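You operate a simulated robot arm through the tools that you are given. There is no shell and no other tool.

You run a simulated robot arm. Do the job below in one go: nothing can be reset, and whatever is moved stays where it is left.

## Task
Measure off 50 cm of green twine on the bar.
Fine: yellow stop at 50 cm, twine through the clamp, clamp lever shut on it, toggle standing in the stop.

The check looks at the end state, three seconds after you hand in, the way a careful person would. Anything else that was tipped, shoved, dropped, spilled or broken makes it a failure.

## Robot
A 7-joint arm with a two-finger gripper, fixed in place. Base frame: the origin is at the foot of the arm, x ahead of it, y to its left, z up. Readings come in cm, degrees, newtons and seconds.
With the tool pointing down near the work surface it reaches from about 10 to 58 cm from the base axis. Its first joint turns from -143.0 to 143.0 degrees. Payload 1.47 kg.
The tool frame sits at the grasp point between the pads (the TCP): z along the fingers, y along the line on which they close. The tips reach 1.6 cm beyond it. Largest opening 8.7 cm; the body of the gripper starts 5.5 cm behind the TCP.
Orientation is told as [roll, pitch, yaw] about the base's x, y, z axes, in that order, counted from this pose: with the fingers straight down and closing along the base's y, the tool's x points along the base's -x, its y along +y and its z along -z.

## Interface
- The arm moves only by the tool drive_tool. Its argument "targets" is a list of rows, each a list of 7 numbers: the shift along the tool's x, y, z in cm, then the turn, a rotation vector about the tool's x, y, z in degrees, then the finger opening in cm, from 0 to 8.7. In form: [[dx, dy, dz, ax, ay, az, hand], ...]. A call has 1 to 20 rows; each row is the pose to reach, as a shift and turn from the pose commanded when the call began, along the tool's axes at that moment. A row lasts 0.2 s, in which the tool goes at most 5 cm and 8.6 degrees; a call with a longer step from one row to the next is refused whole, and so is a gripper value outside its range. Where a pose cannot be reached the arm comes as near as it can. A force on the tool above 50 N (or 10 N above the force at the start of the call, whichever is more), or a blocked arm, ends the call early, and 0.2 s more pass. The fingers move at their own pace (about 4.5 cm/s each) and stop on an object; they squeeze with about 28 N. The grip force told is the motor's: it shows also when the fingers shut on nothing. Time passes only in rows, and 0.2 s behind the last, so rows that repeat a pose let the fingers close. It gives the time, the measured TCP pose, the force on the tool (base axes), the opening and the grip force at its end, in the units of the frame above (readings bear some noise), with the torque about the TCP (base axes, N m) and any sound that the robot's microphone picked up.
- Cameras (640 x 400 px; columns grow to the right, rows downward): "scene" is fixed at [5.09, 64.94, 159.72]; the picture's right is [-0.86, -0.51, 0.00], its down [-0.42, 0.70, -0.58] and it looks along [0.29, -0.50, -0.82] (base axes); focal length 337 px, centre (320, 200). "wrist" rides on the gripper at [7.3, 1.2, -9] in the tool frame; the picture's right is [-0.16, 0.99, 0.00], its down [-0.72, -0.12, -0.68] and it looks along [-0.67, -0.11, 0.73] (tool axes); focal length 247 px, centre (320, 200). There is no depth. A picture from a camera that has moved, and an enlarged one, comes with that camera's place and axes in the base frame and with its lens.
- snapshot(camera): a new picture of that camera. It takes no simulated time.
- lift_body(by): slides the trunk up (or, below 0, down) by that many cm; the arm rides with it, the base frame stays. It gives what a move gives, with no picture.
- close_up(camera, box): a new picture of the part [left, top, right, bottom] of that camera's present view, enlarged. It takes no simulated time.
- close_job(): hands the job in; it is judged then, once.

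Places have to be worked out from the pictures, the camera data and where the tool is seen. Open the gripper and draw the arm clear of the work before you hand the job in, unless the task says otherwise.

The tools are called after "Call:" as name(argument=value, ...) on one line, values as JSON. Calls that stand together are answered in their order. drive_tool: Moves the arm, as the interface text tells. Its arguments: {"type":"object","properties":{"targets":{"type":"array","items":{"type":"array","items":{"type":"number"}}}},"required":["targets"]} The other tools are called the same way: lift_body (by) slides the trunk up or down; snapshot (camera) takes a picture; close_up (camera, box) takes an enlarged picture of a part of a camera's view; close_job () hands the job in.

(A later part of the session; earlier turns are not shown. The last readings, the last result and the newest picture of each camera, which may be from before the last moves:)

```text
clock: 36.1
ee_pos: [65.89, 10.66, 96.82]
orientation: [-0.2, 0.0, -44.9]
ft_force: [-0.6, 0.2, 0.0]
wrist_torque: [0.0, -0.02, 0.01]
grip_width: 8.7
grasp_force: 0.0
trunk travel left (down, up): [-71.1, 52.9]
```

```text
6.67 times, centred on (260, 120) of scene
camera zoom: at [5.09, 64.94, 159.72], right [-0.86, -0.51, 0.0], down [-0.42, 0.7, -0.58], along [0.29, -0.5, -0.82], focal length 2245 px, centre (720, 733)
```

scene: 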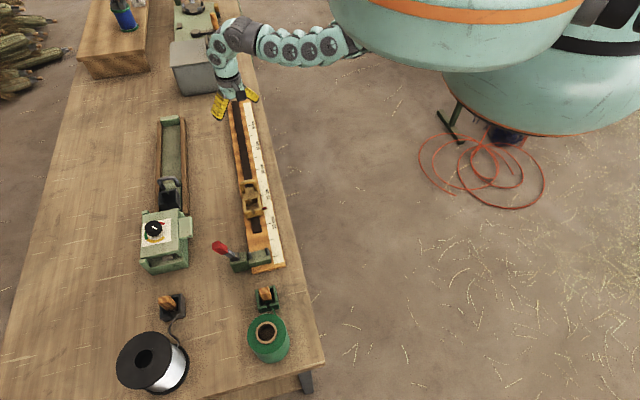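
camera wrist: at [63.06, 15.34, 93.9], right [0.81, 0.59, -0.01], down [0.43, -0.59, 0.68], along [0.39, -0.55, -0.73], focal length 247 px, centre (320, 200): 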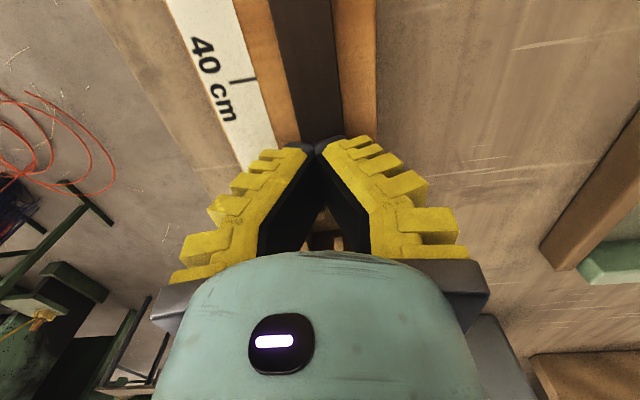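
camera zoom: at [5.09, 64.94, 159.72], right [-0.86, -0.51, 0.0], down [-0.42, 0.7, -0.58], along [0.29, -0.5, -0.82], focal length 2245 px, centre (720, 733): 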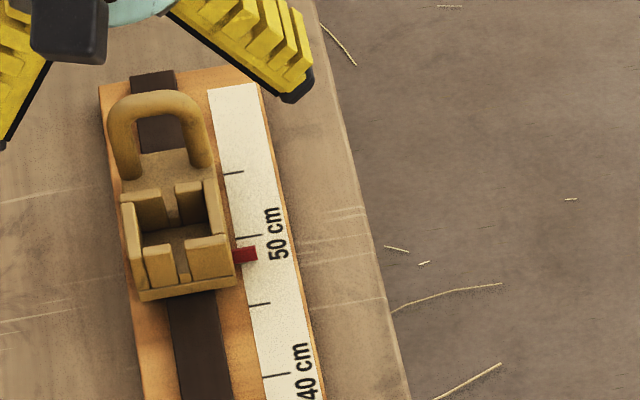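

The pointer sits around 48.1 after parallax correction from the two views, so about 1.9 cm more is needed. I shut the fingers, go down again behind the stop and push TCP to about 45.8 on the bar.

Call:
drive_tool(targets=[[0, 0, 0, 0, 0, 0, 5], [0, 0, 0, 0, 0, 0, 2], [0, 0.2, 0, 0, 0, 0, 0], [0, 0.2, 0, 0, 0, 0, 0], [0, 0.2, 0, 0, 0, 0, 0], [0, 0.2, 4, 0, 0, 0, 0], [0, 0.2, 8, 0, 0, 0, 0], [0, 0.2, 10.5, 0, 0, 0, 0], [0, 0.2, 11.8, 0, 0, 0, 0], [-0.7, 0.2, 11.8, 0, 0, 0, 0], [-1.4, 0.2, 11.8, 0, 0, 0, 0], [-2, 0.2, 11.8, 0, 0, 0, 0], [-2.5, 0.2, 11.8, 0, 0, 0, 0], [-3, 0.2, 11.8, 0, 0, 0, 0], [-3.4, 0.2, 11.8, 0, 0, 0, 0], [-3.7, 0.2, 11.8, 0, 0, 0, 0], [-3.7, 0.2, 11.8, 0, 0, 0, 0]])

```text
clock: 39.8
ee_pos: [68.22, 8.64, 85.28]
orientation: [-0.3, 0.2, -45.1]
ft_force: [-0.9, 1.7, -0.3]
wrist_torque: [0.0, -0.04, 0.02]
grip_width: 0.02
grasp_force: 27.8
out of reach, approached as far as the arm can: row 16, 17
trunk travel left (down, up): [-71.1, 52.9]
```

The arm ran out just short at 45.0. I back off, rise 13 cm, and lower the trunk 12 cm to gain reach.

Call:
drive_tool(targets=[[1, 0, 0, 0, 0, 0, 0], [1.5, 0, -4, 0, 0, 0, 0], [2, 0, -8, 0, 0, 0, 0], [2.5, 0, -12, 0, 0, 0, 0], [3, 0, -15, 0, 0, 0, 0]])

Call:
lift_body(by=-12)

Call:
snapshot(camera="scene")

```text
clock: 41.1
ee_pos: [69.38, 7.9, 101.84]
orientation: [2.7, 0.9, -52.2]
ft_force: [0.0, -0.5, 0.2]
wrist_torque: [-0.02, 0.04, 0.0]
grip_width: 0.01
grasp_force: 28.1
trunk travel left (down, up): [-71.1, 52.9]
stopped in row 5: the arm was blocked; the commanded pose is now the measured one
```

```text
clock: 42.6
ee_pos: [69.19, 8.07, 89.71]
orientation: [2.6, 1.0, -52.3]
ft_force: [0.8, -0.3, 0.8]
wrist_torque: [0.01, 0.02, -0.03]
grip_width: 0.0
grasp_force: 28.1
trunk travel left (down, up): [-59.1, 64.9]
```

```text
taken
```

scene: 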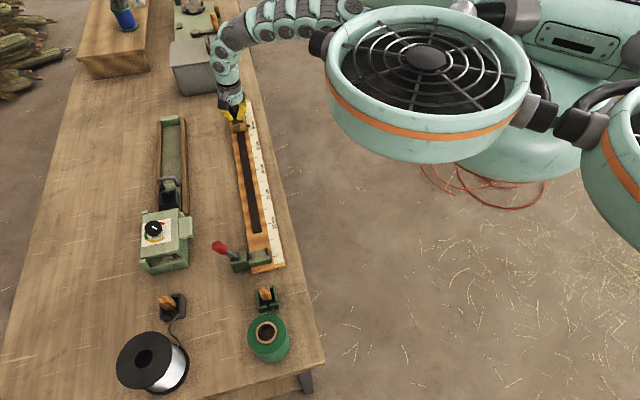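

The arm was "blocked" on the way up and ended turned; I check the stop, the far box and the surroundings for any contact.

Call:
close_up(camera="scene", box=[150, 0, 330, 120])

Call:
close_up(camera="scene", box=[200, 80, 300, 145])

Call:
snapshot(camera="wrist")

```text
3.33 times, centred on (240, 60) of scene
camera zoom: at [5.09, 64.94, 159.72], right [-0.86, -0.51, 0.0], down [-0.42, 0.7, -0.58], along [0.29, -0.5, -0.82], focal length 1122 px, centre (587, 667)
```

zoom: 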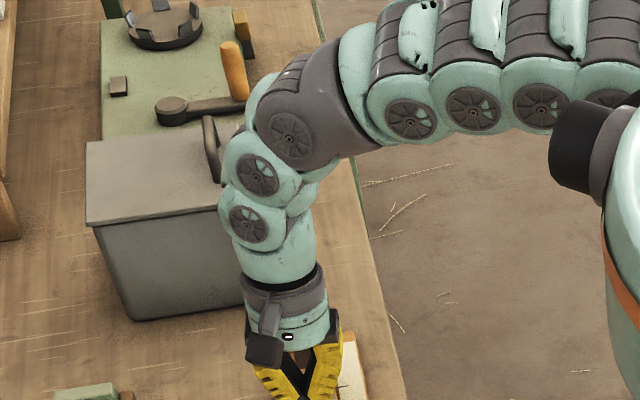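

```text
6.15 times, centred on (250, 112) of scene
camera zoom: at [5.09, 64.94, 159.72], right [-0.86, -0.51, 0.0], down [-0.42, 0.7, -0.58], along [0.29, -0.5, -0.82], focal length 2072 px, centre (751, 738)
```

zoom: 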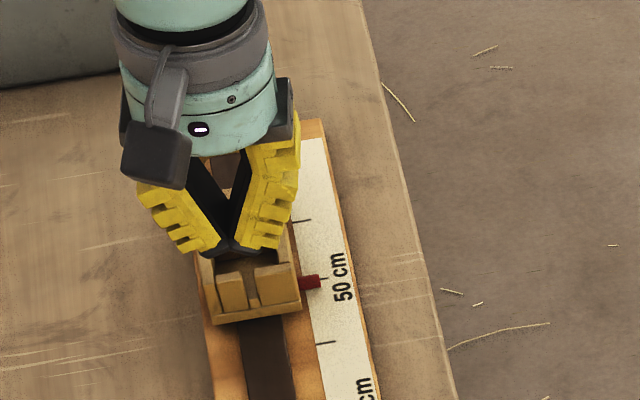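

```text
taken
camera wrist: at [65.4, 14.16, 98.97], right [0.88, 0.48, 0.04], down [0.33, -0.67, 0.66], along [0.34, -0.57, -0.75], focal length 247 px, centre (320, 200)
```

wrist: 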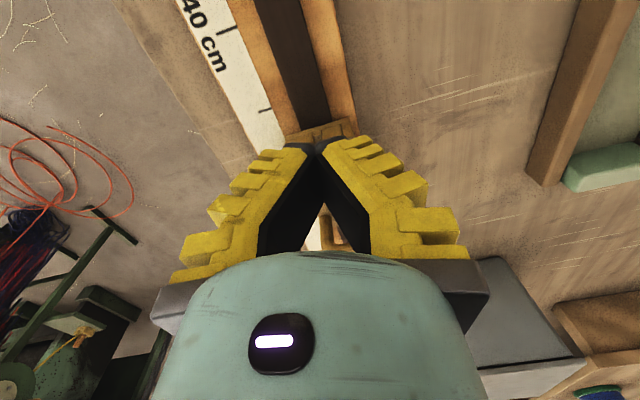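

The stop's pointer now appears near 49. To see whether the arm nudged the grey box, I repeat the very first close-up for comparison.

Call:
close_up(camera="scene", box=[200, 90, 320, 165])

Call:
close_up(camera="scene", box=[140, 10, 260, 110])

```text
5.33 times, centred on (260, 128) of scene
camera zoom: at [5.09, 64.94, 159.72], right [-0.86, -0.51, 0.0], down [-0.42, 0.7, -0.58], along [0.29, -0.5, -0.82], focal length 1796 px, centre (640, 587)
```

zoom: 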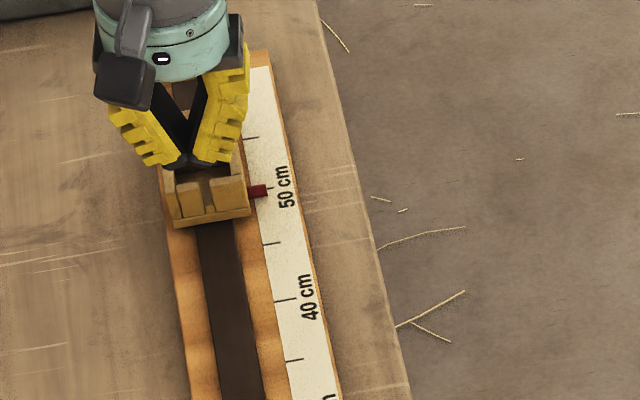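

```text
4.00 times, centred on (200, 60) of scene
camera zoom: at [5.09, 64.94, 159.72], right [-0.86, -0.51, 0.0], down [-0.42, 0.7, -0.58], along [0.29, -0.5, -0.82], focal length 1347 px, centre (800, 760)
```

zoom: 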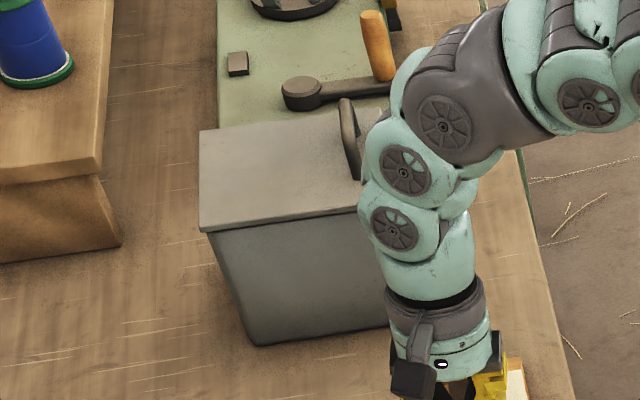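

The box has not moved, and the stop pointer is now about 49.3. I straighten the hand and move it back behind the stop at this height with the lower trunk.

Call:
drive_tool(targets=[[0.5, -0.1, -0.5, 0.8, -0.3, -2.4, 0], [1.2, -0.2, -1, 1.6, -0.6, -4.8, 0], [2.1, -0.4, -1, 2.4, -0.9, -7.3, 0], [3, -0.6, -1, 2.4, -0.9, -7.3, 0], [3, -0.6, -1, 2.4, -0.9, -7.3, 0]])

```text
clock: 43.9
ee_pos: [67.06, 9.97, 90.92]
orientation: [0.2, 0.0, -44.9]
ft_force: [0.2, -0.1, 0.4]
wrist_torque: [0.0, -0.01, 0.03]
grip_width: 0.01
grasp_force: 28.0
trunk travel left (down, up): [-59.1, 64.9]
```

Good pose. I lower to z≈85 and push to TCP 45.8 on the bar.

Call:
drive_tool(targets=[[0, 0, 2, 0, 0, 0, 0], [0, 0, 4, 0, 0, 0, 0], [0, 0, 5.8, 0, 0, 0, 0], [-0.7, 0, 5.8, 0, 0, 0, 0], [-1.3, 0, 5.8, 0, 0, 0, 0], [-1.8, 0, 5.8, 0, 0, 0, 0], [-2.2, 0, 5.8, 0, 0, 0, 0], [-2.5, 0, 5.8, 0, 0, 0, 0], [-2.5, 0, 5.8, 0, 0, 0, 0]])

Call:
close_up(camera="scene", box=[220, 90, 300, 150])

```text
clock: 45.9
ee_pos: [68.79, 8.21, 85.17]
orientation: [0.2, -0.1, -44.9]
ft_force: [-0.2, 0.6, 0.0]
wrist_torque: [0.02, 0.02, 0.03]
grip_width: 0.0
grasp_force: 28.4
trunk travel left (down, up): [-59.1, 64.9]
```

```text
6.67 times, centred on (260, 120) of scene
camera zoom: at [5.09, 64.94, 159.72], right [-0.86, -0.51, 0.0], down [-0.42, 0.7, -0.58], along [0.29, -0.5, -0.82], focal length 2245 px, centre (720, 733)
```

zoom: 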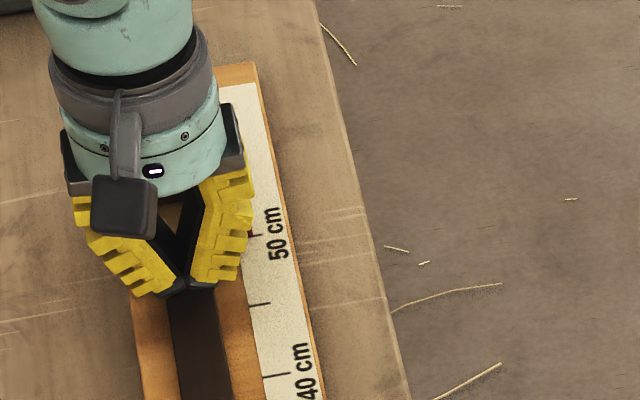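

I back off and rise, opening the fingers, to measure the pointer again.

Call:
drive_tool(targets=[[1, 0, 0, 0, 0, 0, 0], [1.2, 0, -3, 0, 0, 0, 0], [1.2, 0, -6, 0, 0, 0, 2], [1, 0, -9, 0, 0, 0, 5], [0.5, 0, -12, 0, 0, 0, 8.7], [0, 0, -12, 0, 0, 0, 8.7], [0, 0, -12, 0, 0, 0, 8.7]])

Call:
close_up(camera="wrist", box=[240, 80, 360, 180])

Call:
close_up(camera="scene", box=[220, 90, 300, 150])

```text
clock: 47.5
ee_pos: [68.61, 8.31, 96.93]
orientation: [0.2, -0.1, -45.0]
ft_force: [0.8, -0.2, 0.5]
wrist_torque: [0.0, 0.0, 0.0]
grip_width: 8.72
grasp_force: 0.1
trunk travel left (down, up): [-59.1, 64.9]
```

```text
4.00 times, centred on (300, 130) of wrist
camera zoom: at [64.21, 14.17, 106.03], right [0.81, 0.59, 0.0], down [0.43, -0.6, 0.68], along [0.4, -0.55, -0.73], focal length 988 px, centre (400, 480)
```

zoom: 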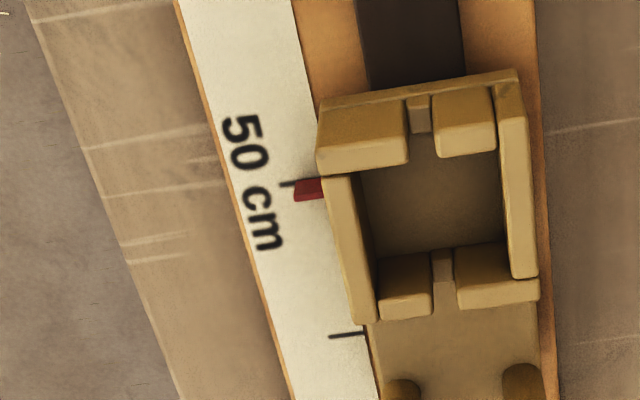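

```text
6.67 times, centred on (260, 120) of scene
camera zoom: at [5.09, 64.94, 159.72], right [-0.86, -0.51, 0.0], down [-0.42, 0.7, -0.58], along [0.29, -0.5, -0.82], focal length 2245 px, centre (720, 733)
```

zoom: 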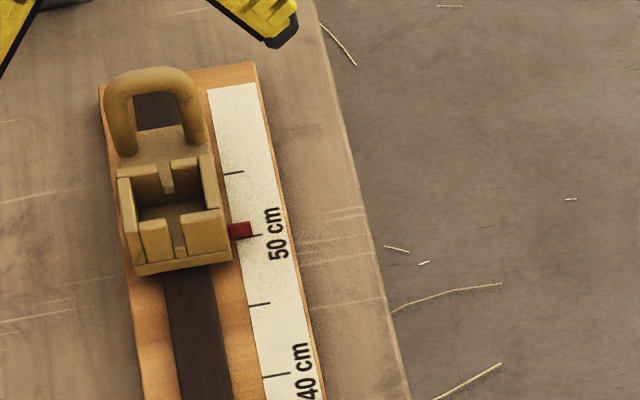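

The pointer now reads 50.0 within about 0.1 cm from both views. Next I test whether the hand can reach over the stop's pocket with yaw +45, the turn I want for gripping and standing the toggle.

Call:
drive_tool(targets=[[-0.4, 0, 0, 0, 0, -8, 8.7], [-0.8, 0, 0, 0, 0, -16, 8.7], [-1.2, 0, 0, 0, 0, -24, 8.7], [-1.6, 0, 0, 0, 0, -32, 8.7], [-2, 0, 0, 0, 0, -40, 8.7], [-2.5, 0, 0, 0, 0, -48, 8.7], [-3, 0, 0, 0, 0, -56, 8.7], [-3.4, 0, 0, 0, 0, -64, 8.7], [-3.8, 0, 0, 0, 0, -72, 8.7], [-4.2, 0, 0, 0, 0, -80, 8.7], [-4.6, 0.1, 0.5, 0, 0, -87, 8.7], [-4.8, 0.1, 1, 0, 0, -90, 8.7]])

Call:
snapshot(camera="wrist")

Call:
snapshot(camera="scene")

```text
clock: 50.0
ee_pos: [72.16, 4.93, 95.77]
orientation: [-0.1, -0.1, 45.2]
ft_force: [0.1, 1.2, -0.5]
wrist_torque: [-0.01, 0.02, 0.02]
grip_width: 8.72
grasp_force: 0.1
trunk travel left (down, up): [-59.1, 64.9]
```

```text
taken
camera wrist: at [66.08, 0.61, 104.82], right [-0.59, 0.81, 0.0], down [0.59, 0.43, 0.68], along [0.55, 0.4, -0.73], focal length 247 px, centre (320, 200)
```

wrist: 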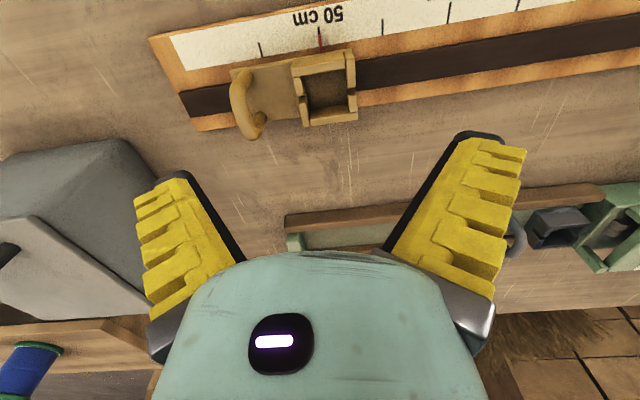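

```text
taken
```

scene: 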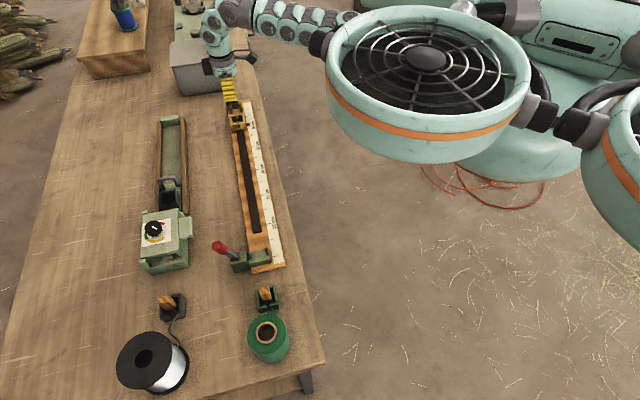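

Full reach over the pocket. This viewpoint looks squarely across the bar at 50, ideal for checking the pointer without parallax.

Call:
close_up(camera="wrist", box=[230, 0, 400, 140])

Call:
close_up(camera="wrist", box=[290, 20, 350, 60])

```text
2.86 times, centred on (315, 70) of wrist
camera zoom: at [66.08, 0.61, 104.82], right [-0.59, 0.81, 0.0], down [0.59, 0.43, 0.68], along [0.55, 0.4, -0.73], focal length 706 px, centre (334, 571)
```

zoom: 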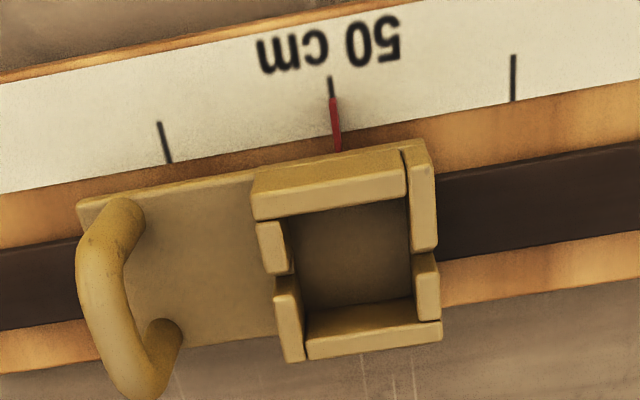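

```text
10.00 times, centred on (320, 40) of wrist
camera zoom: at [66.08, 0.61, 104.82], right [-0.59, 0.81, 0.0], down [0.59, 0.43, 0.68], along [0.55, 0.4, -0.73], focal length 2470 px, centre (320, 1800)
```

zoom: 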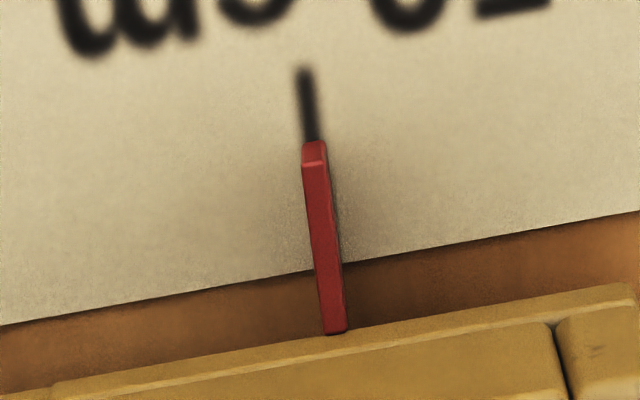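

The pointer stands exactly on the 50 tick. Now for the toggle: I raise the trunk back 12 cm (the arm is clear above everything) before travelling in toward the dock.

Call:
lift_body(by=12)

Call:
drive_tool(targets=[[0, 2, 1, 0, 0, 0, 8.7], [0, 5, 2, 0, 0, 0, 8.7], [0, 8.5, 4, 0, 0, 0, 8.7], [0, 12, 6, 0, 0, 0, 8.7], [0, 15.5, 7.5, 0, 0, 0, 8.7], [0, 19, 9, 0, 0, 0, 8.7], [0, 22.5, 9.5, 0, 0, 0, 8.7], [0, 25.5, 9.5, 0, 0, 0, 8.7]])

```text
clock: 51.5
ee_pos: [72.21, 4.9, 107.83]
orientation: [0.1, -0.2, 45.1]
ft_force: [0.5, -0.4, -1.2]
wrist_torque: [0.01, -0.03, 0.01]
grip_width: 8.72
grasp_force: 0.0
trunk travel left (down, up): [-71.1, 52.9]
```

```text
clock: 53.4
ee_pos: [57.17, 24.72, 96.15]
orientation: [-0.1, -0.1, 45.0]
ft_force: [-0.2, -0.4, -0.6]
wrist_torque: [-0.01, 0.0, 0.0]
grip_width: 8.71
grasp_force: 0.0
out of reach, approached as far as the arm can: row 3, 4, 5, 6, 7, 8
trunk travel left (down, up): [-71.1, 52.9]
```

It drifted outward a little near its inner limit. I continue toward the clamp in a gentler step at the same height.

Call:
drive_tool(targets=[[0.5, 2.5, 0, 0, 0, 0, 8.7], [1, 5, 0, 0, 0, 0, 8.7], [1.4, 7.5, 0, 0, 0, 0, 8.7], [1.8, 10, 0, 0, 0, 0, 8.7], [2.1, 12, 0, 0, 0, 0, 8.7], [2.1, 13.8, 0, 0, 0, 0, 8.7]])

Call:
snapshot(camera="scene")

```text
clock: 54.8
ee_pos: [46.13, 34.15, 95.36]
orientation: [-0.1, 0.0, 45.1]
ft_force: [0.5, -0.1, -0.2]
wrist_torque: [0.0, 0.03, 0.0]
grip_width: 8.7
grasp_force: 0.0
out of reach, approached as far as the arm can: row 1, 2, 3, 4, 5, 6
trunk travel left (down, up): [-71.1, 52.9]
```

```text
taken
```

scene: 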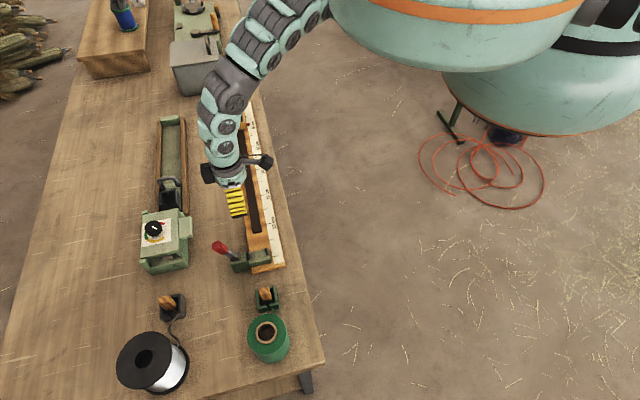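

Fine. I lift the trunk 6 cm to sit better for the nearer work, then go over the dock at z≈97.

Call:
lift_body(by=6)

Call:
drive_tool(targets=[[0.4, 3.2, 0.6, 0, 0, 0, 8.7], [0.8, 6.4, 1.2, 0, 0, 0, 8.7], [1.2, 9.6, 1.8, 0, 0, 0, 8.7], [1.5, 12.8, 2.5, 0, 0, 0, 8.7], [1.8, 16, 3.2, 0, 0, 0, 7], [2.1, 19.2, 3.8, 0, 0, 0, 6], [2.3, 21.9, 4.4, 0, 0, 0, 5], [2.3, 21.9, 4.4, 0, 0, 0, 5]])

Call:
snapshot(camera="wrist")

Call:
close_up(camera="scene", box=[200, 240, 340, 360])

```text
clock: 55.8
ee_pos: [46.3, 34.13, 101.47]
orientation: [-0.1, -0.1, 45.0]
ft_force: [0.3, -0.6, -0.5]
wrist_torque: [0.0, -0.01, -0.02]
grip_width: 8.67
grasp_force: 0.0
trunk travel left (down, up): [-77.1, 46.9]
```

```text
clock: 57.5
ee_pos: [29.08, 47.39, 97.08]
orientation: [-0.2, -0.1, 45.0]
ft_force: [1.1, -0.4, -1.0]
wrist_torque: [-0.01, 0.02, 0.01]
grip_width: 5.54
grasp_force: 3.7
out of reach, approached as far as the arm can: row 7, 8
trunk travel left (down, up): [-77.1, 46.9]
```

```text
taken
camera wrist: at [23.01, 43.09, 106.09], right [-0.59, 0.81, 0.0], down [0.59, 0.43, 0.68], along [0.55, 0.4, -0.73], focal length 247 px, centre (320, 200)
```

wrist: 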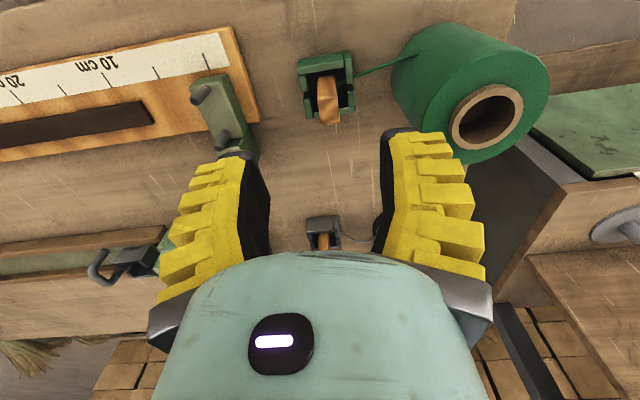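

```text
3.33 times, centred on (270, 300) of scene
camera zoom: at [5.09, 64.94, 159.72], right [-0.86, -0.51, 0.0], down [-0.42, 0.7, -0.58], along [0.29, -0.5, -0.82], focal length 1122 px, centre (487, -133)
```

zoom: 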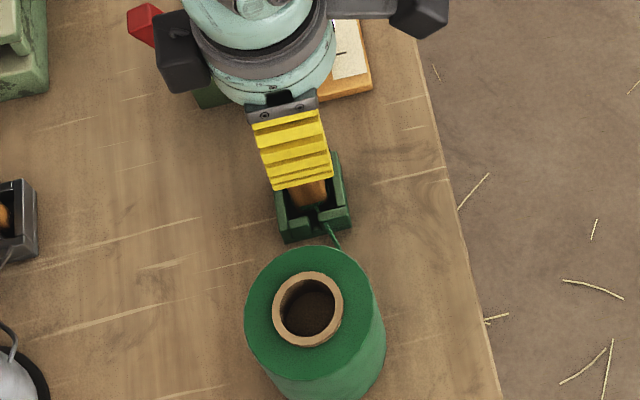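

Over the dock now. I zoom on the toggle to fix its place precisely before descending.

Call:
close_up(camera="wrist", box=[270, 30, 390, 130])

Call:
close_up(camera="scene", box=[240, 270, 300, 320])

Call:
close_up(camera="wrist", box=[380, 10, 560, 150])

```text
4.00 times, centred on (330, 80) of wrist
camera zoom: at [23.01, 43.09, 106.09], right [-0.59, 0.81, 0.0], down [0.59, 0.43, 0.68], along [0.55, 0.4, -0.73], focal length 988 px, centre (280, 680)
```

zoom: 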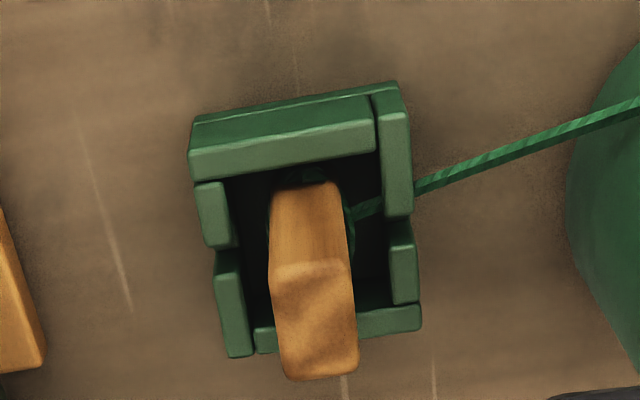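

```text
8.00 times, centred on (270, 295) of scene
camera zoom: at [5.09, 64.94, 159.72], right [-0.86, -0.51, 0.0], down [-0.42, 0.7, -0.58], along [0.29, -0.5, -0.82], focal length 2694 px, centre (720, -560)
```

zoom: 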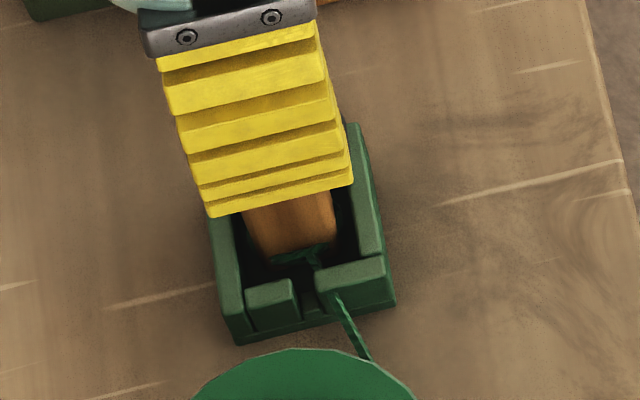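

```text
2.86 times, centred on (470, 80) of wrist
camera zoom: at [23.01, 43.09, 106.09], right [-0.59, 0.81, 0.0], down [0.59, 0.43, 0.68], along [0.55, 0.4, -0.73], focal length 706 px, centre (-109, 543)
```

zoom: 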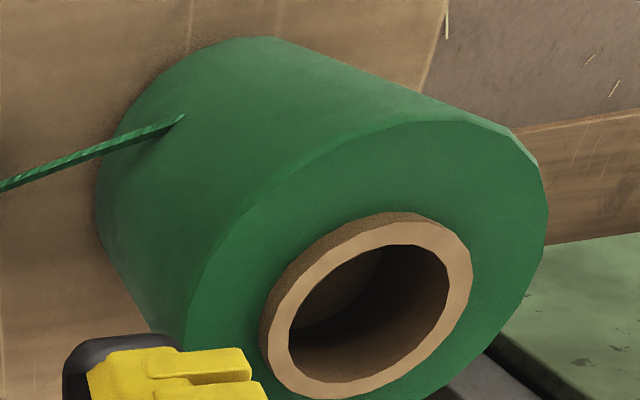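

Toggle top is at about (29.1, 48.2, 87.5), about 1.4 cm thick along the bar. I narrow the fingers to 4 cm, to keep clear of the spool, and descend to z≈91 centred on it.

Call:
drive_tool(targets=[[-0.3, 0.3, 1.5, 0, 0, 0, 4], [-0.57, 0.57, 3, 0, 0, 0, 4], [-0.57, 0.57, 4.5, 0, 0, 0, 4], [-0.57, 0.57, 6, 0, 0, 0, 4], [-0.57, 0.57, 6, 0, 0, 0, 4]])

Call:
snapshot(camera="wrist")

Call:
close_up(camera="scene", box=[230, 260, 310, 320])

```text
clock: 58.8
ee_pos: [28.94, 46.52, 95.46]
orientation: [0.0, -0.3, 45.0]
ft_force: [0.7, -0.4, -0.1]
wrist_torque: [0.02, -0.01, 0.03]
grip_width: 4.58
grasp_force: 4.2
out of reach, approached as far as the arm can: row 1, 2, 3, 4, 5
trunk travel left (down, up): [-77.1, 46.9]
```

```text
taken
camera wrist: at [22.83, 42.11, 104.53], right [-0.59, 0.81, 0.0], down [0.59, 0.43, 0.68], along [0.55, 0.4, -0.73], focal length 247 px, centre (320, 200)
```

wrist: 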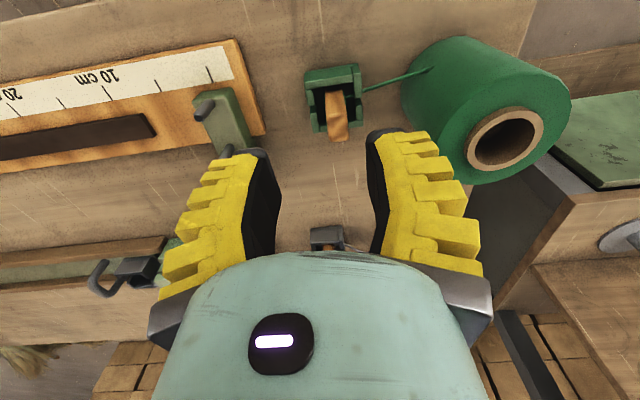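

```text
6.67 times, centred on (270, 290) of scene
camera zoom: at [5.09, 64.94, 159.72], right [-0.86, -0.51, 0.0], down [-0.42, 0.7, -0.58], along [0.29, -0.5, -0.82], focal length 2245 px, centre (653, -400)
```

zoom: 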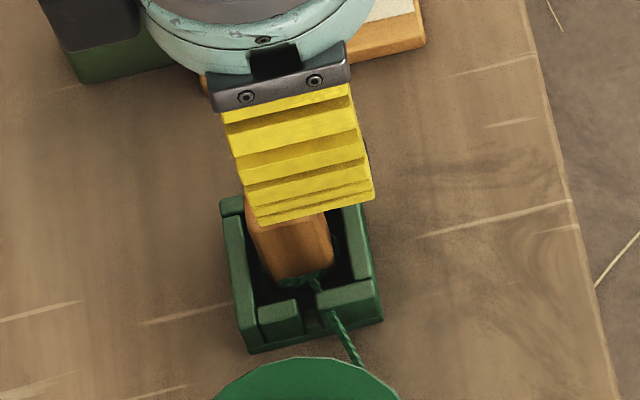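

Here the limit is outer reach, which shrinks as the hand goes lower, so I use the trunk for the descent. I lower it 5 cm, which keeps the tips just above the toggle top, and re-centre.

Call:
lift_body(by=-4.5)

Call:
drive_tool(targets=[[-0.4, 0.4, 0, 0, 0, 0, 4], [-0.9, 0.8, 0, 0, 0, 0, 4], [-1.3, 1.1, 0, 0, 0, 0, 4], [-1.3, 1.1, 0, 0, 0, 0, 4]])

Call:
snapshot(camera="wrist")

```text
clock: 59.6
ee_pos: [28.88, 46.5, 91.04]
orientation: [0.1, -0.2, 45.1]
ft_force: [-0.1, 0.5, 0.0]
wrist_torque: [0.02, 0.03, 0.04]
grip_width: 4.59
grasp_force: 4.6
trunk travel left (down, up): [-72.6, 51.4]
```

```text
clock: 60.6
ee_pos: [29.19, 46.85, 91.34]
orientation: [-0.1, -0.1, 45.0]
ft_force: [0.6, -0.7, -0.2]
wrist_torque: [-0.01, 0.02, 0.0]
grip_width: 4.57
grasp_force: 3.9
out of reach, approached as far as the arm can: row 2, 3, 4
trunk travel left (down, up): [-72.6, 51.4]
```

```text
taken
camera wrist: at [23.09, 42.46, 100.31], right [-0.59, 0.81, 0.0], down [0.59, 0.43, 0.68], along [0.55, 0.4, -0.73], focal length 247 px, centre (320, 200)
```

wrist: 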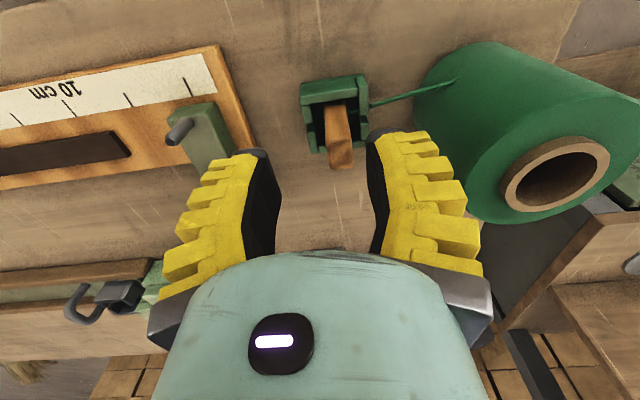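

The y-reach is still capped near 47 here. I look at the arm's posture to understand why.

Call:
snapshot(camera="scene")

```text
taken
```

scene: 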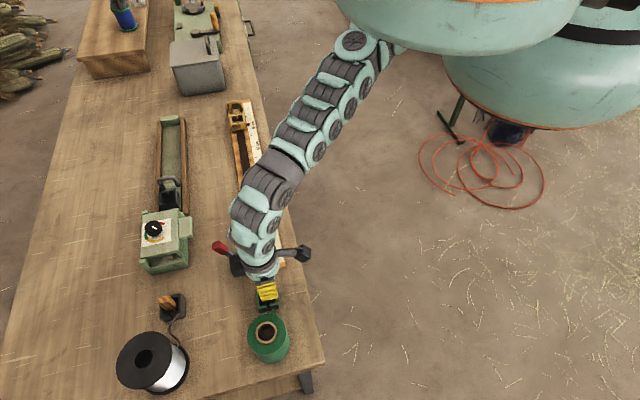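

The arm looks stretched straight from an elbow near (30, 0). I test whether a different hand yaw lets it come nearer the toggle, staying above it.

Call:
drive_tool(targets=[[-0.4, 0.5, 0, 0, 0, 7.5, 4], [-0.9, 1, 0, 0, 0, 15, 4], [-0.9, 1, 0, 0, 0, 15, 4]])

```text
clock: 61.4
ee_pos: [29.05, 47.0, 91.93]
orientation: [0.0, -0.1, 29.8]
ft_force: [0.2, -1.0, -0.3]
wrist_torque: [0.05, -0.03, -0.02]
grip_width: 4.57
grasp_force: 4.0
out of reach, approached as far as the arm can: row 1, 2, 3
trunk travel left (down, up): [-72.6, 51.4]
```

Comparing all the limits so far, reach depends on height relative to the trunk: a lower trunk lets the arm stretch further out here. I raise the hand 8 cm while centring on the toggle, and then use the trunk for the straight descent.

Call:
drive_tool(targets=[[0, 0, -2.5, 0, 0, -5, 4], [-0.2, 0.3, -5, 0, 0, -10, 4], [-0.4, 0.7, -7, 0, 0, -15, 4], [-0.64, 1.02, -8.5, 0, 0, -15, 4], [-0.64, 1.02, -8.5, 0, 0, -15, 4]])

```text
clock: 62.6
ee_pos: [29.41, 48.42, 100.46]
orientation: [0.0, -0.3, 45.1]
ft_force: [1.1, 0.2, 0.3]
wrist_torque: [-0.02, 0.04, -0.01]
grip_width: 4.58
grasp_force: 3.9
trunk travel left (down, up): [-72.6, 51.4]
```

That reached. Now I lower by the trunk to z≈91.5 and look.

Call:
lift_body(by=-9)

Call:
snapshot(camera="wrist")

Call:
close_up(camera="scene", box=[230, 260, 310, 320])

```text
clock: 63.9
ee_pos: [29.39, 48.33, 91.45]
orientation: [-0.1, -0.2, 45.1]
ft_force: [-1.1, -0.7, 0.5]
wrist_torque: [0.01, 0.0, 0.04]
grip_width: 4.61
grasp_force: 3.8
trunk travel left (down, up): [-63.6, 60.4]
```

```text
taken
camera wrist: at [23.2, 44.06, 100.38], right [-0.59, 0.81, 0.0], down [0.59, 0.43, 0.68], along [0.55, 0.4, -0.73], focal length 247 px, centre (320, 200)
```

wrist: 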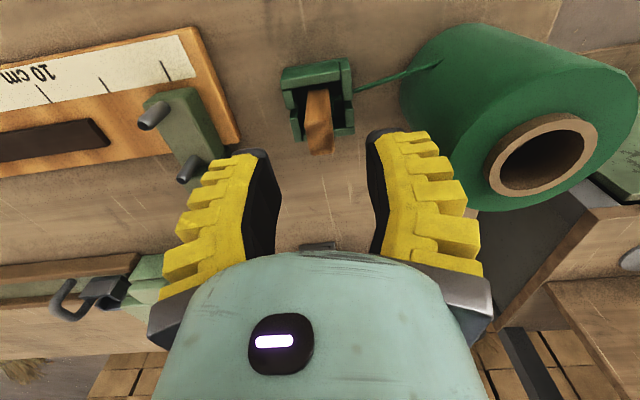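

```text
6.67 times, centred on (270, 290) of scene
camera zoom: at [5.09, 64.94, 159.72], right [-0.86, -0.51, 0.0], down [-0.42, 0.7, -0.58], along [0.29, -0.5, -0.82], focal length 2245 px, centre (653, -400)
```

zoom: 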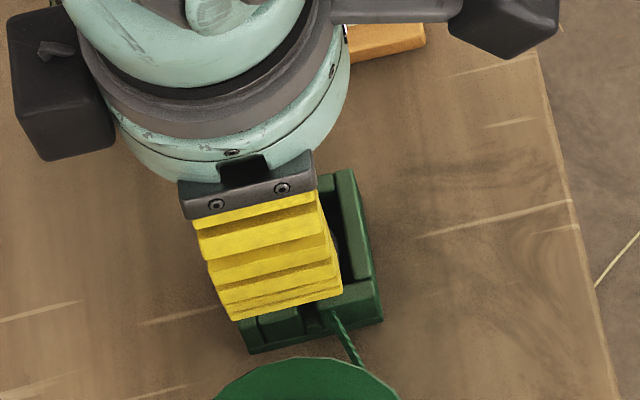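

The toggle's top lies right on the tool axis in the wrist view. I lower 5 cm more so the pads flank it, tips still above the dock walls.

Call:
lift_body(by=-3)

Call:
lift_body(by=-2.2)

Call:
snapshot(camera="wrist")

Call:
close_up(camera="scene", box=[230, 260, 310, 320])

```text
clock: 64.6
ee_pos: [29.18, 48.39, 88.35]
orientation: [0.0, -0.3, 45.1]
ft_force: [0.5, -0.2, 1.0]
wrist_torque: [0.0, 0.01, 0.01]
grip_width: 4.57
grasp_force: 3.8
trunk travel left (down, up): [-60.6, 63.4]
```

```text
clock: 65.3
ee_pos: [29.34, 48.35, 86.23]
orientation: [-0.1, -0.2, 45.0]
ft_force: [0.9, 1.2, 0.1]
wrist_torque: [0.02, -0.01, 0.06]
grip_width: 4.58
grasp_force: 3.6
trunk travel left (down, up): [-58.4, 65.6]
```

```text
taken
camera wrist: at [23.22, 44.06, 95.18], right [-0.59, 0.81, 0.0], down [0.59, 0.43, 0.68], along [0.55, 0.4, -0.73], focal length 247 px, centre (320, 200)
```

wrist: 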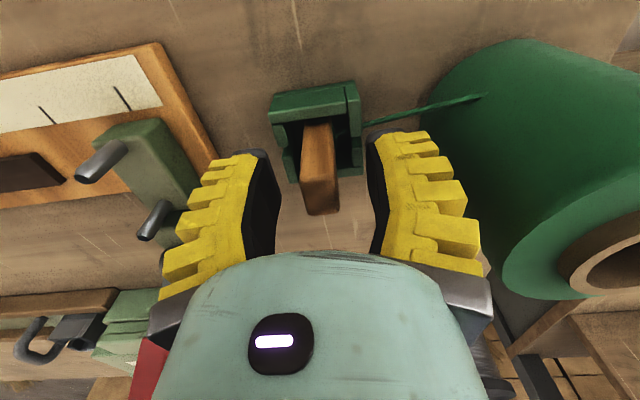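

```text
6.67 times, centred on (270, 290) of scene
camera zoom: at [5.09, 64.94, 159.72], right [-0.86, -0.51, 0.0], down [-0.42, 0.7, -0.58], along [0.29, -0.5, -0.82], focal length 2245 px, centre (653, -400)
```

zoom: 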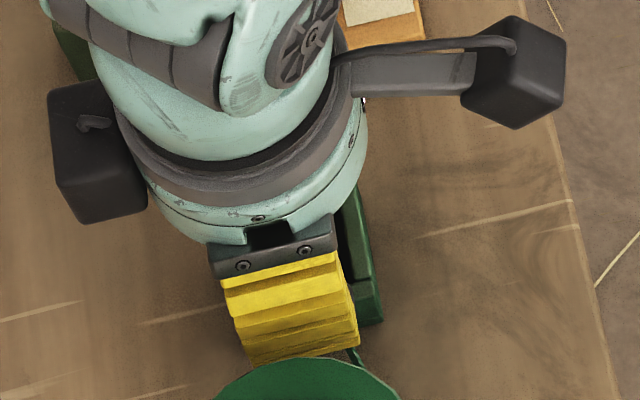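

The toggle stands between the pads and is centred. I close the fingers on it.

Call:
drive_tool(targets=[[0, 0, 0, 0, 0, 0, 3], [0, 0, 0, 0, 0, 0, 2], [0, 0, 0, 0, 0, 0, 1], [0, 0, 0, 0, 0, 0, 0], [0, 0, 0, 0, 0, 0, 0], [0, 0, 0, 0, 0, 0, 0]])

Call:
snapshot(camera="wrist")

```text
clock: 66.7
ee_pos: [29.28, 48.42, 86.18]
orientation: [0.0, -0.2, 45.1]
ft_force: [-2.8, -3.6, 10.4]
wrist_torque: [-0.18, 0.16, 0.0]
grip_width: 1.03
grasp_force: 28.0
trunk travel left (down, up): [-58.4, 65.6]
```

```text
taken
camera wrist: at [23.19, 44.09, 95.24], right [-0.59, 0.81, 0.0], down [0.59, 0.43, 0.68], along [0.55, 0.4, -0.73], focal length 247 px, centre (320, 200)
```

wrist: 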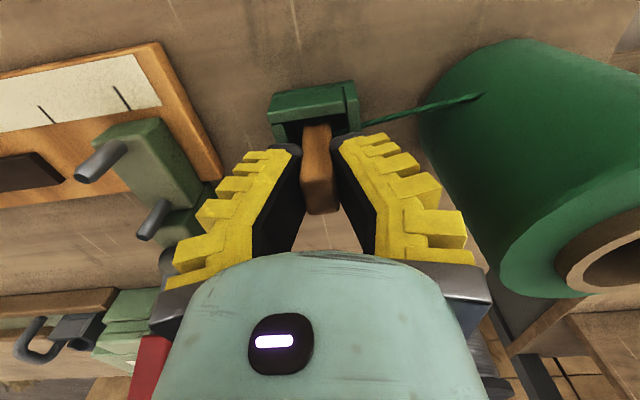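

Gripped at 1.0 cm with a small upward force. I lift 1.5 cm gently with the trunk and check that the toggle comes along.

Call:
lift_body(by=1.5)

Call:
snapshot(camera="wrist")

Call:
close_up(camera="wrist", box=[250, 70, 400, 220])

```text
clock: 67.3
ee_pos: [29.27, 48.4, 87.63]
orientation: [-0.1, 0.0, 45.1]
ft_force: [-0.3, -0.3, -0.1]
wrist_torque: [0.0, 0.03, 0.03]
grip_width: 0.62
grasp_force: 28.0
trunk travel left (down, up): [-59.9, 64.1]
```

```text
taken
camera wrist: at [23.19, 44.02, 96.63], right [-0.59, 0.81, 0.0], down [0.59, 0.43, 0.68], along [0.55, 0.4, -0.73], focal length 247 px, centre (320, 200)
```

wrist: 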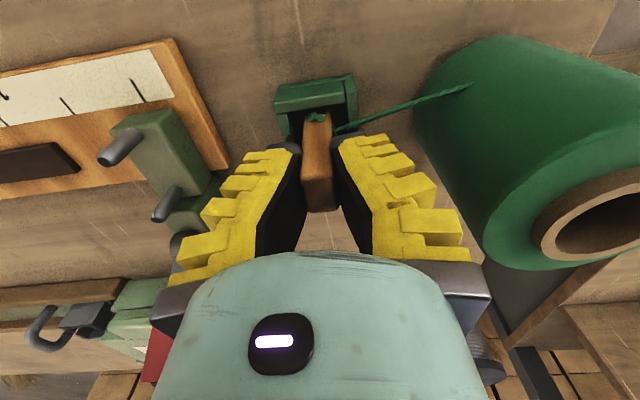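

```text
2.67 times, centred on (325, 145) of wrist
camera zoom: at [23.19, 44.02, 96.63], right [-0.59, 0.81, 0.0], down [0.59, 0.43, 0.68], along [0.55, 0.4, -0.73], focal length 659 px, centre (307, 347)
```

zoom: 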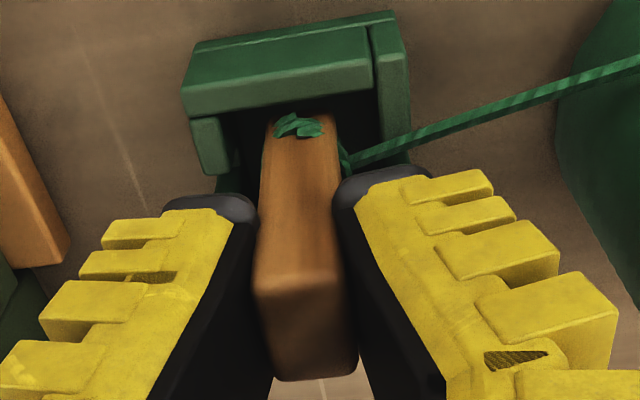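

The toggle is held and has risen with the hand, twine still tied. I lift it out another 9.5 cm with the trunk, in two steps.

Call:
lift_body(by=4)

Call:
lift_body(by=5.5)

Call:
snapshot(camera="wrist")

Call:
snapshot(camera="scene")

```text
clock: 68.2
ee_pos: [29.31, 48.22, 91.72]
orientation: [-0.1, -0.2, 45.0]
ft_force: [-0.2, -0.2, -0.2]
wrist_torque: [0.04, 0.01, 0.02]
grip_width: 0.6
grasp_force: 27.9
trunk travel left (down, up): [-63.9, 60.1]
```

```text
clock: 69.1
ee_pos: [29.37, 48.34, 97.24]
orientation: [-0.1, 0.0, 45.0]
ft_force: [0.4, 0.0, -0.1]
wrist_torque: [0.03, -0.01, -0.01]
grip_width: 0.58
grasp_force: 28.1
trunk travel left (down, up): [-69.4, 54.6]
```

```text
taken
camera wrist: at [23.18, 44.03, 106.14], right [-0.59, 0.81, 0.0], down [0.59, 0.43, 0.68], along [0.55, 0.4, -0.73], focal length 247 px, centre (320, 200)
```

wrist: 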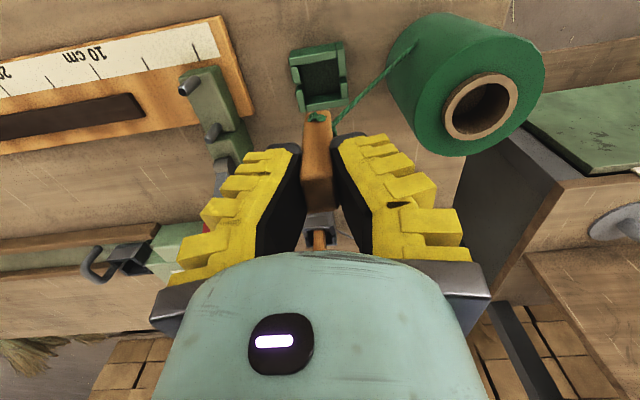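

```text
taken
```

scene: 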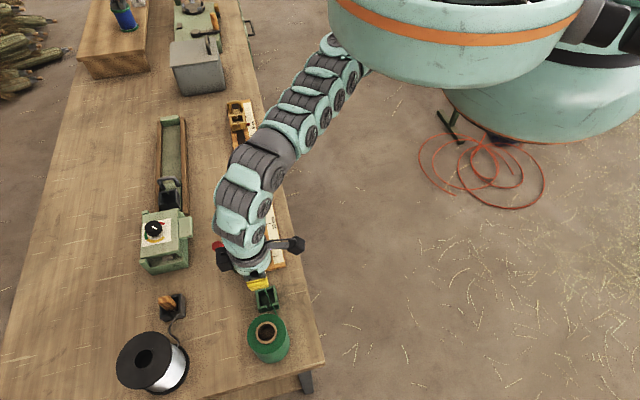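

The toggle is 9.5 cm up and out of the dock, bottom about z≈90.7, clear above the pins, with the twine paying out freely. I carry it along the bar line over the clamp slowly.

Call:
drive_tool(targets=[[0, -0.8, 0, 0, 0, 0, 0], [0, -1.6, 0, 0, 0, 0, 0], [0, -2.4, 0, 0, 0, 0, 0], [0, -3.2, 0, 0, 0, 0, 0], [0, -4, 0, 0, 0, 0, 0], [0, -4.8, 0, 0, 0, 0, 0], [0.1, -5.6, 0, 0, 0, 0, 0], [0.1, -6.4, 0, 0, 0, 0, 0], [0.1, -7.2, 0, 0, 0, 0, 0], [0.1, -8, 0, 0, 0, 0, 0], [0.1, -8.8, 0, 0, 0, 0, 0], [0.1, -9.6, 0, 0, 0, 0, 0]])

Call:
snapshot(camera="wrist")

```text
clock: 71.7
ee_pos: [36.16, 41.32, 97.14]
orientation: [0.0, -0.1, 44.9]
ft_force: [0.1, -0.2, 0.4]
wrist_torque: [0.01, 0.03, 0.02]
grip_width: 0.6
grasp_force: 28.3
trunk travel left (down, up): [-69.4, 54.6]
```

```text
taken
camera wrist: at [30.03, 37.1, 106.06], right [-0.59, 0.81, 0.0], down [0.59, 0.43, 0.68], along [0.55, 0.4, -0.73], focal length 247 px, centre (320, 200)
```

wrist: 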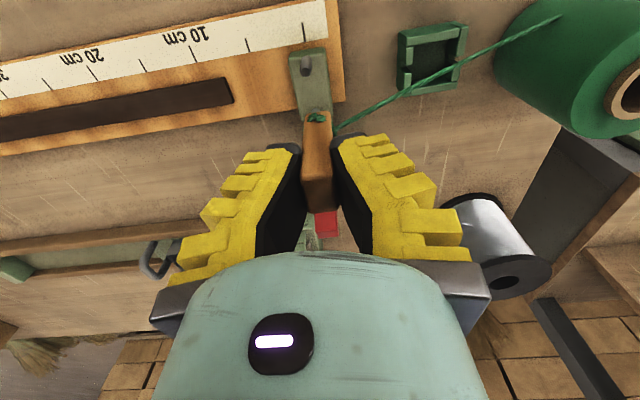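

It hangs over the clamp midway between the pins. I raise the trunk 8 cm, then move on along the bar while bringing the hand back down to z≈97, so that the arm can fold past the near part.

Call:
lift_body(by=8)

Call:
drive_tool(targets=[[0, -0.3, 1, 0, 0, 0, 0], [0, -0.6, 2, 0, 0, 0, 0], [0, -0.9, 3, 0, 0, 0, 0], [0, -1.2, 4, 0, 0, 0, 0], [0, -1.5, 5, 0, 0, 0, 0], [0, -1.8, 6, 0, 0, 0, 0], [0, -2.1, 7, 0, 0, 0, 0], [0, -2.4, 8, 0, 0, 0, 0], [0, -3.2, 8, 0, 0, 0, 0], [0, -4, 8, 0, 0, 0, 0], [0, -4.8, 8, 0, 0, 0, 0], [0, -5.6, 8, 0, 0, 0, 0], [0, -6.4, 8, 0, 0, 0, 0], [0, -7.2, 8, 0, 0, 0, 0], [0, -8, 8, 0, 0, 0, 0]])

```text
clock: 72.9
ee_pos: [35.99, 41.44, 105.13]
orientation: [0.0, -0.1, 45.1]
ft_force: [0.8, 0.3, 0.0]
wrist_torque: [0.0, -0.01, 0.04]
grip_width: 0.62
grasp_force: 27.9
trunk travel left (down, up): [-77.4, 46.6]
```

```text
clock: 76.1
ee_pos: [41.82, 35.84, 97.12]
orientation: [-0.1, -0.2, 45.1]
ft_force: [-0.1, -0.3, 0.4]
wrist_torque: [-0.01, -0.01, 0.05]
grip_width: 0.59
grasp_force: 28.1
trunk travel left (down, up): [-77.4, 46.6]
```

No trouble. I carry on another 10 cm along the bar at the same height.

Call:
drive_tool(targets=[[0, -0.9, 0, 0, 0, 0, 0], [0, -1.8, 0, 0, 0, 0, 0], [0, -2.7, 0, 0, 0, 0, 0], [0, -3.6, 0, 0, 0, 0, 0], [0, -4.5, 0, 0, 0, 0, 0], [0, -5.4, 0, 0, 0, 0, 0], [0, -6.3, 0, 0, 0, 0, 0], [0, -7.2, 0, 0, 0, 0, 0], [0, -8.1, 0, 0, 0, 0, 0], [0, -9, 0, 0, 0, 0, 0], [0, -10, 0, 0, 0, 0, 0]])

Call:
snapshot(camera="wrist")

Call:
snapshot(camera="scene")

```text
clock: 78.5
ee_pos: [48.9, 28.82, 97.2]
orientation: [-0.1, 0.0, 45.1]
ft_force: [0.1, -0.9, -0.8]
wrist_torque: [0.0, -0.03, 0.0]
grip_width: 0.59
grasp_force: 28.1
trunk travel left (down, up): [-77.4, 46.6]
```

```text
taken
camera wrist: at [42.75, 24.45, 106.12], right [-0.59, 0.81, 0.0], down [0.59, 0.43, 0.68], along [0.55, 0.4, -0.73], focal length 247 px, centre (320, 200)
```

wrist: 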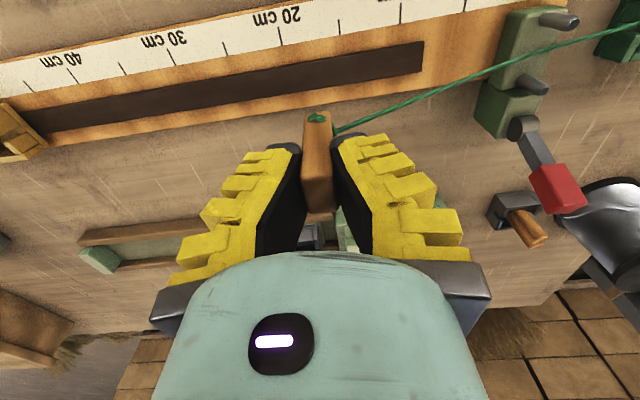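

```text
taken
```

scene: 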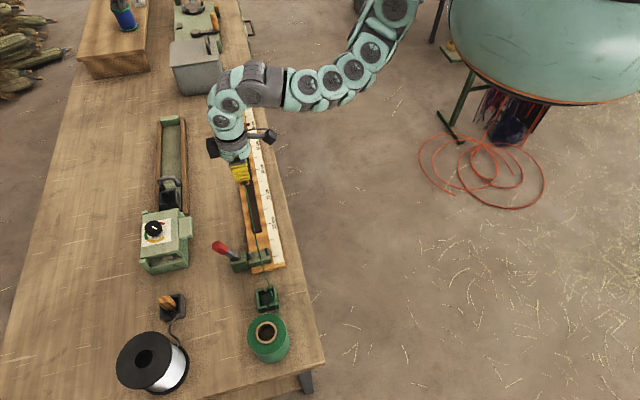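

The twine runs between the two pins as wanted. I continue 21 cm along the bar.

Call:
drive_tool(targets=[[0, -1, 0, 0, 0, 0, 0], [0, -2, 0, 0, 0, 0, 0], [0, -3, 0, 0, 0, 0, 0], [0, -4, 0, 0, 0, 0, 0], [0, -5, 0, 0, 0, 0, 0], [0, -6, 0, 0, 0, 0, 0], [0, -7, 0, 0, 0, 0, 0], [0, -8, 0, 0, 0, 0, 0], [0, -9, 0, 0, 0, 0, 0], [0, -10, 0, 0, 0, 0, 0], [0, -11, 0, 0, 0, 0, 0], [0, -12, 0, 0, 0, 0, 0], [0, -13, 0, 0, 0, 0, 0], [0, -14, 0, 0, 0, 0, 0], [0, -15, 0, 0, 0, 0, 0], [0, -16, 0, 0, 0, 0, 0], [0, -17, 0, 0, 0, 0, 0], [0, -18, 0, 0, 0, 0, 0], [0, -19, 0, 0, 0, 0, 0], [0, -20, 0, 0, 0, 0, 0]])

```text
clock: 82.7
ee_pos: [63.05, 14.71, 97.15]
orientation: [0.0, -0.2, 45.0]
ft_force: [-1.0, 0.2, -0.4]
wrist_torque: [0.01, 0.01, 0.01]
grip_width: 0.58
grasp_force: 28.4
trunk travel left (down, up): [-77.4, 46.6]
```

Good. Now I raise the hand 10 cm while going 5 cm further, then lower the trunk 10 cm, to have the reach for the 50 cm spot.

Call:
drive_tool(targets=[[0, -1, -0.5, 0, 0, 0, 0], [0, -2, -1.5, 0, 0, 0, 0], [0, -3, -2.5, 0, 0, 0, 0], [0, -4, -3.5, 0, 0, 0, 0], [0, -5, -4.5, 0, 0, 0, 0], [0, -5.5, -6, 0, 0, 0, 0], [0, -6, -7.5, 0, 0, 0, 0], [0, -6, -9, 0, 0, 0, 0], [0, -6, -10, 0, 0, 0, 0]])

Call:
lift_body(by=-9)

Call:
snapshot(camera="scene")

```text
clock: 84.7
ee_pos: [67.11, 10.45, 107.14]
orientation: [-0.1, -0.1, 45.0]
ft_force: [-0.1, -0.7, -0.7]
wrist_torque: [-0.01, 0.0, 0.01]
grip_width: 0.61
grasp_force: 27.6
trunk travel left (down, up): [-77.4, 46.6]
```

```text
clock: 86.0
ee_pos: [67.16, 10.39, 98.14]
orientation: [-0.1, -0.2, 45.0]
ft_force: [-1.2, 0.3, 0.4]
wrist_torque: [-0.01, 0.03, 0.02]
grip_width: 0.58
grasp_force: 28.4
trunk travel left (down, up): [-68.4, 55.6]
```

```text
taken
```

scene: 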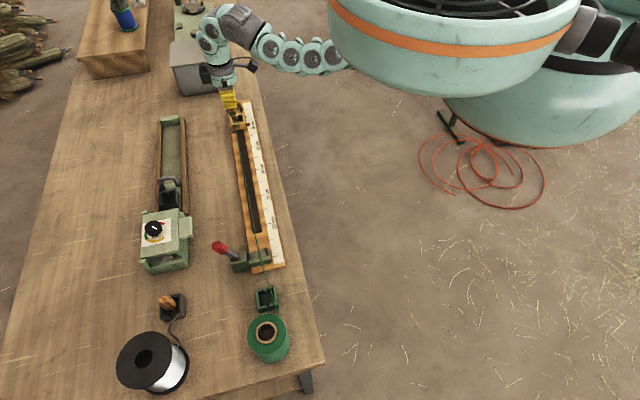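

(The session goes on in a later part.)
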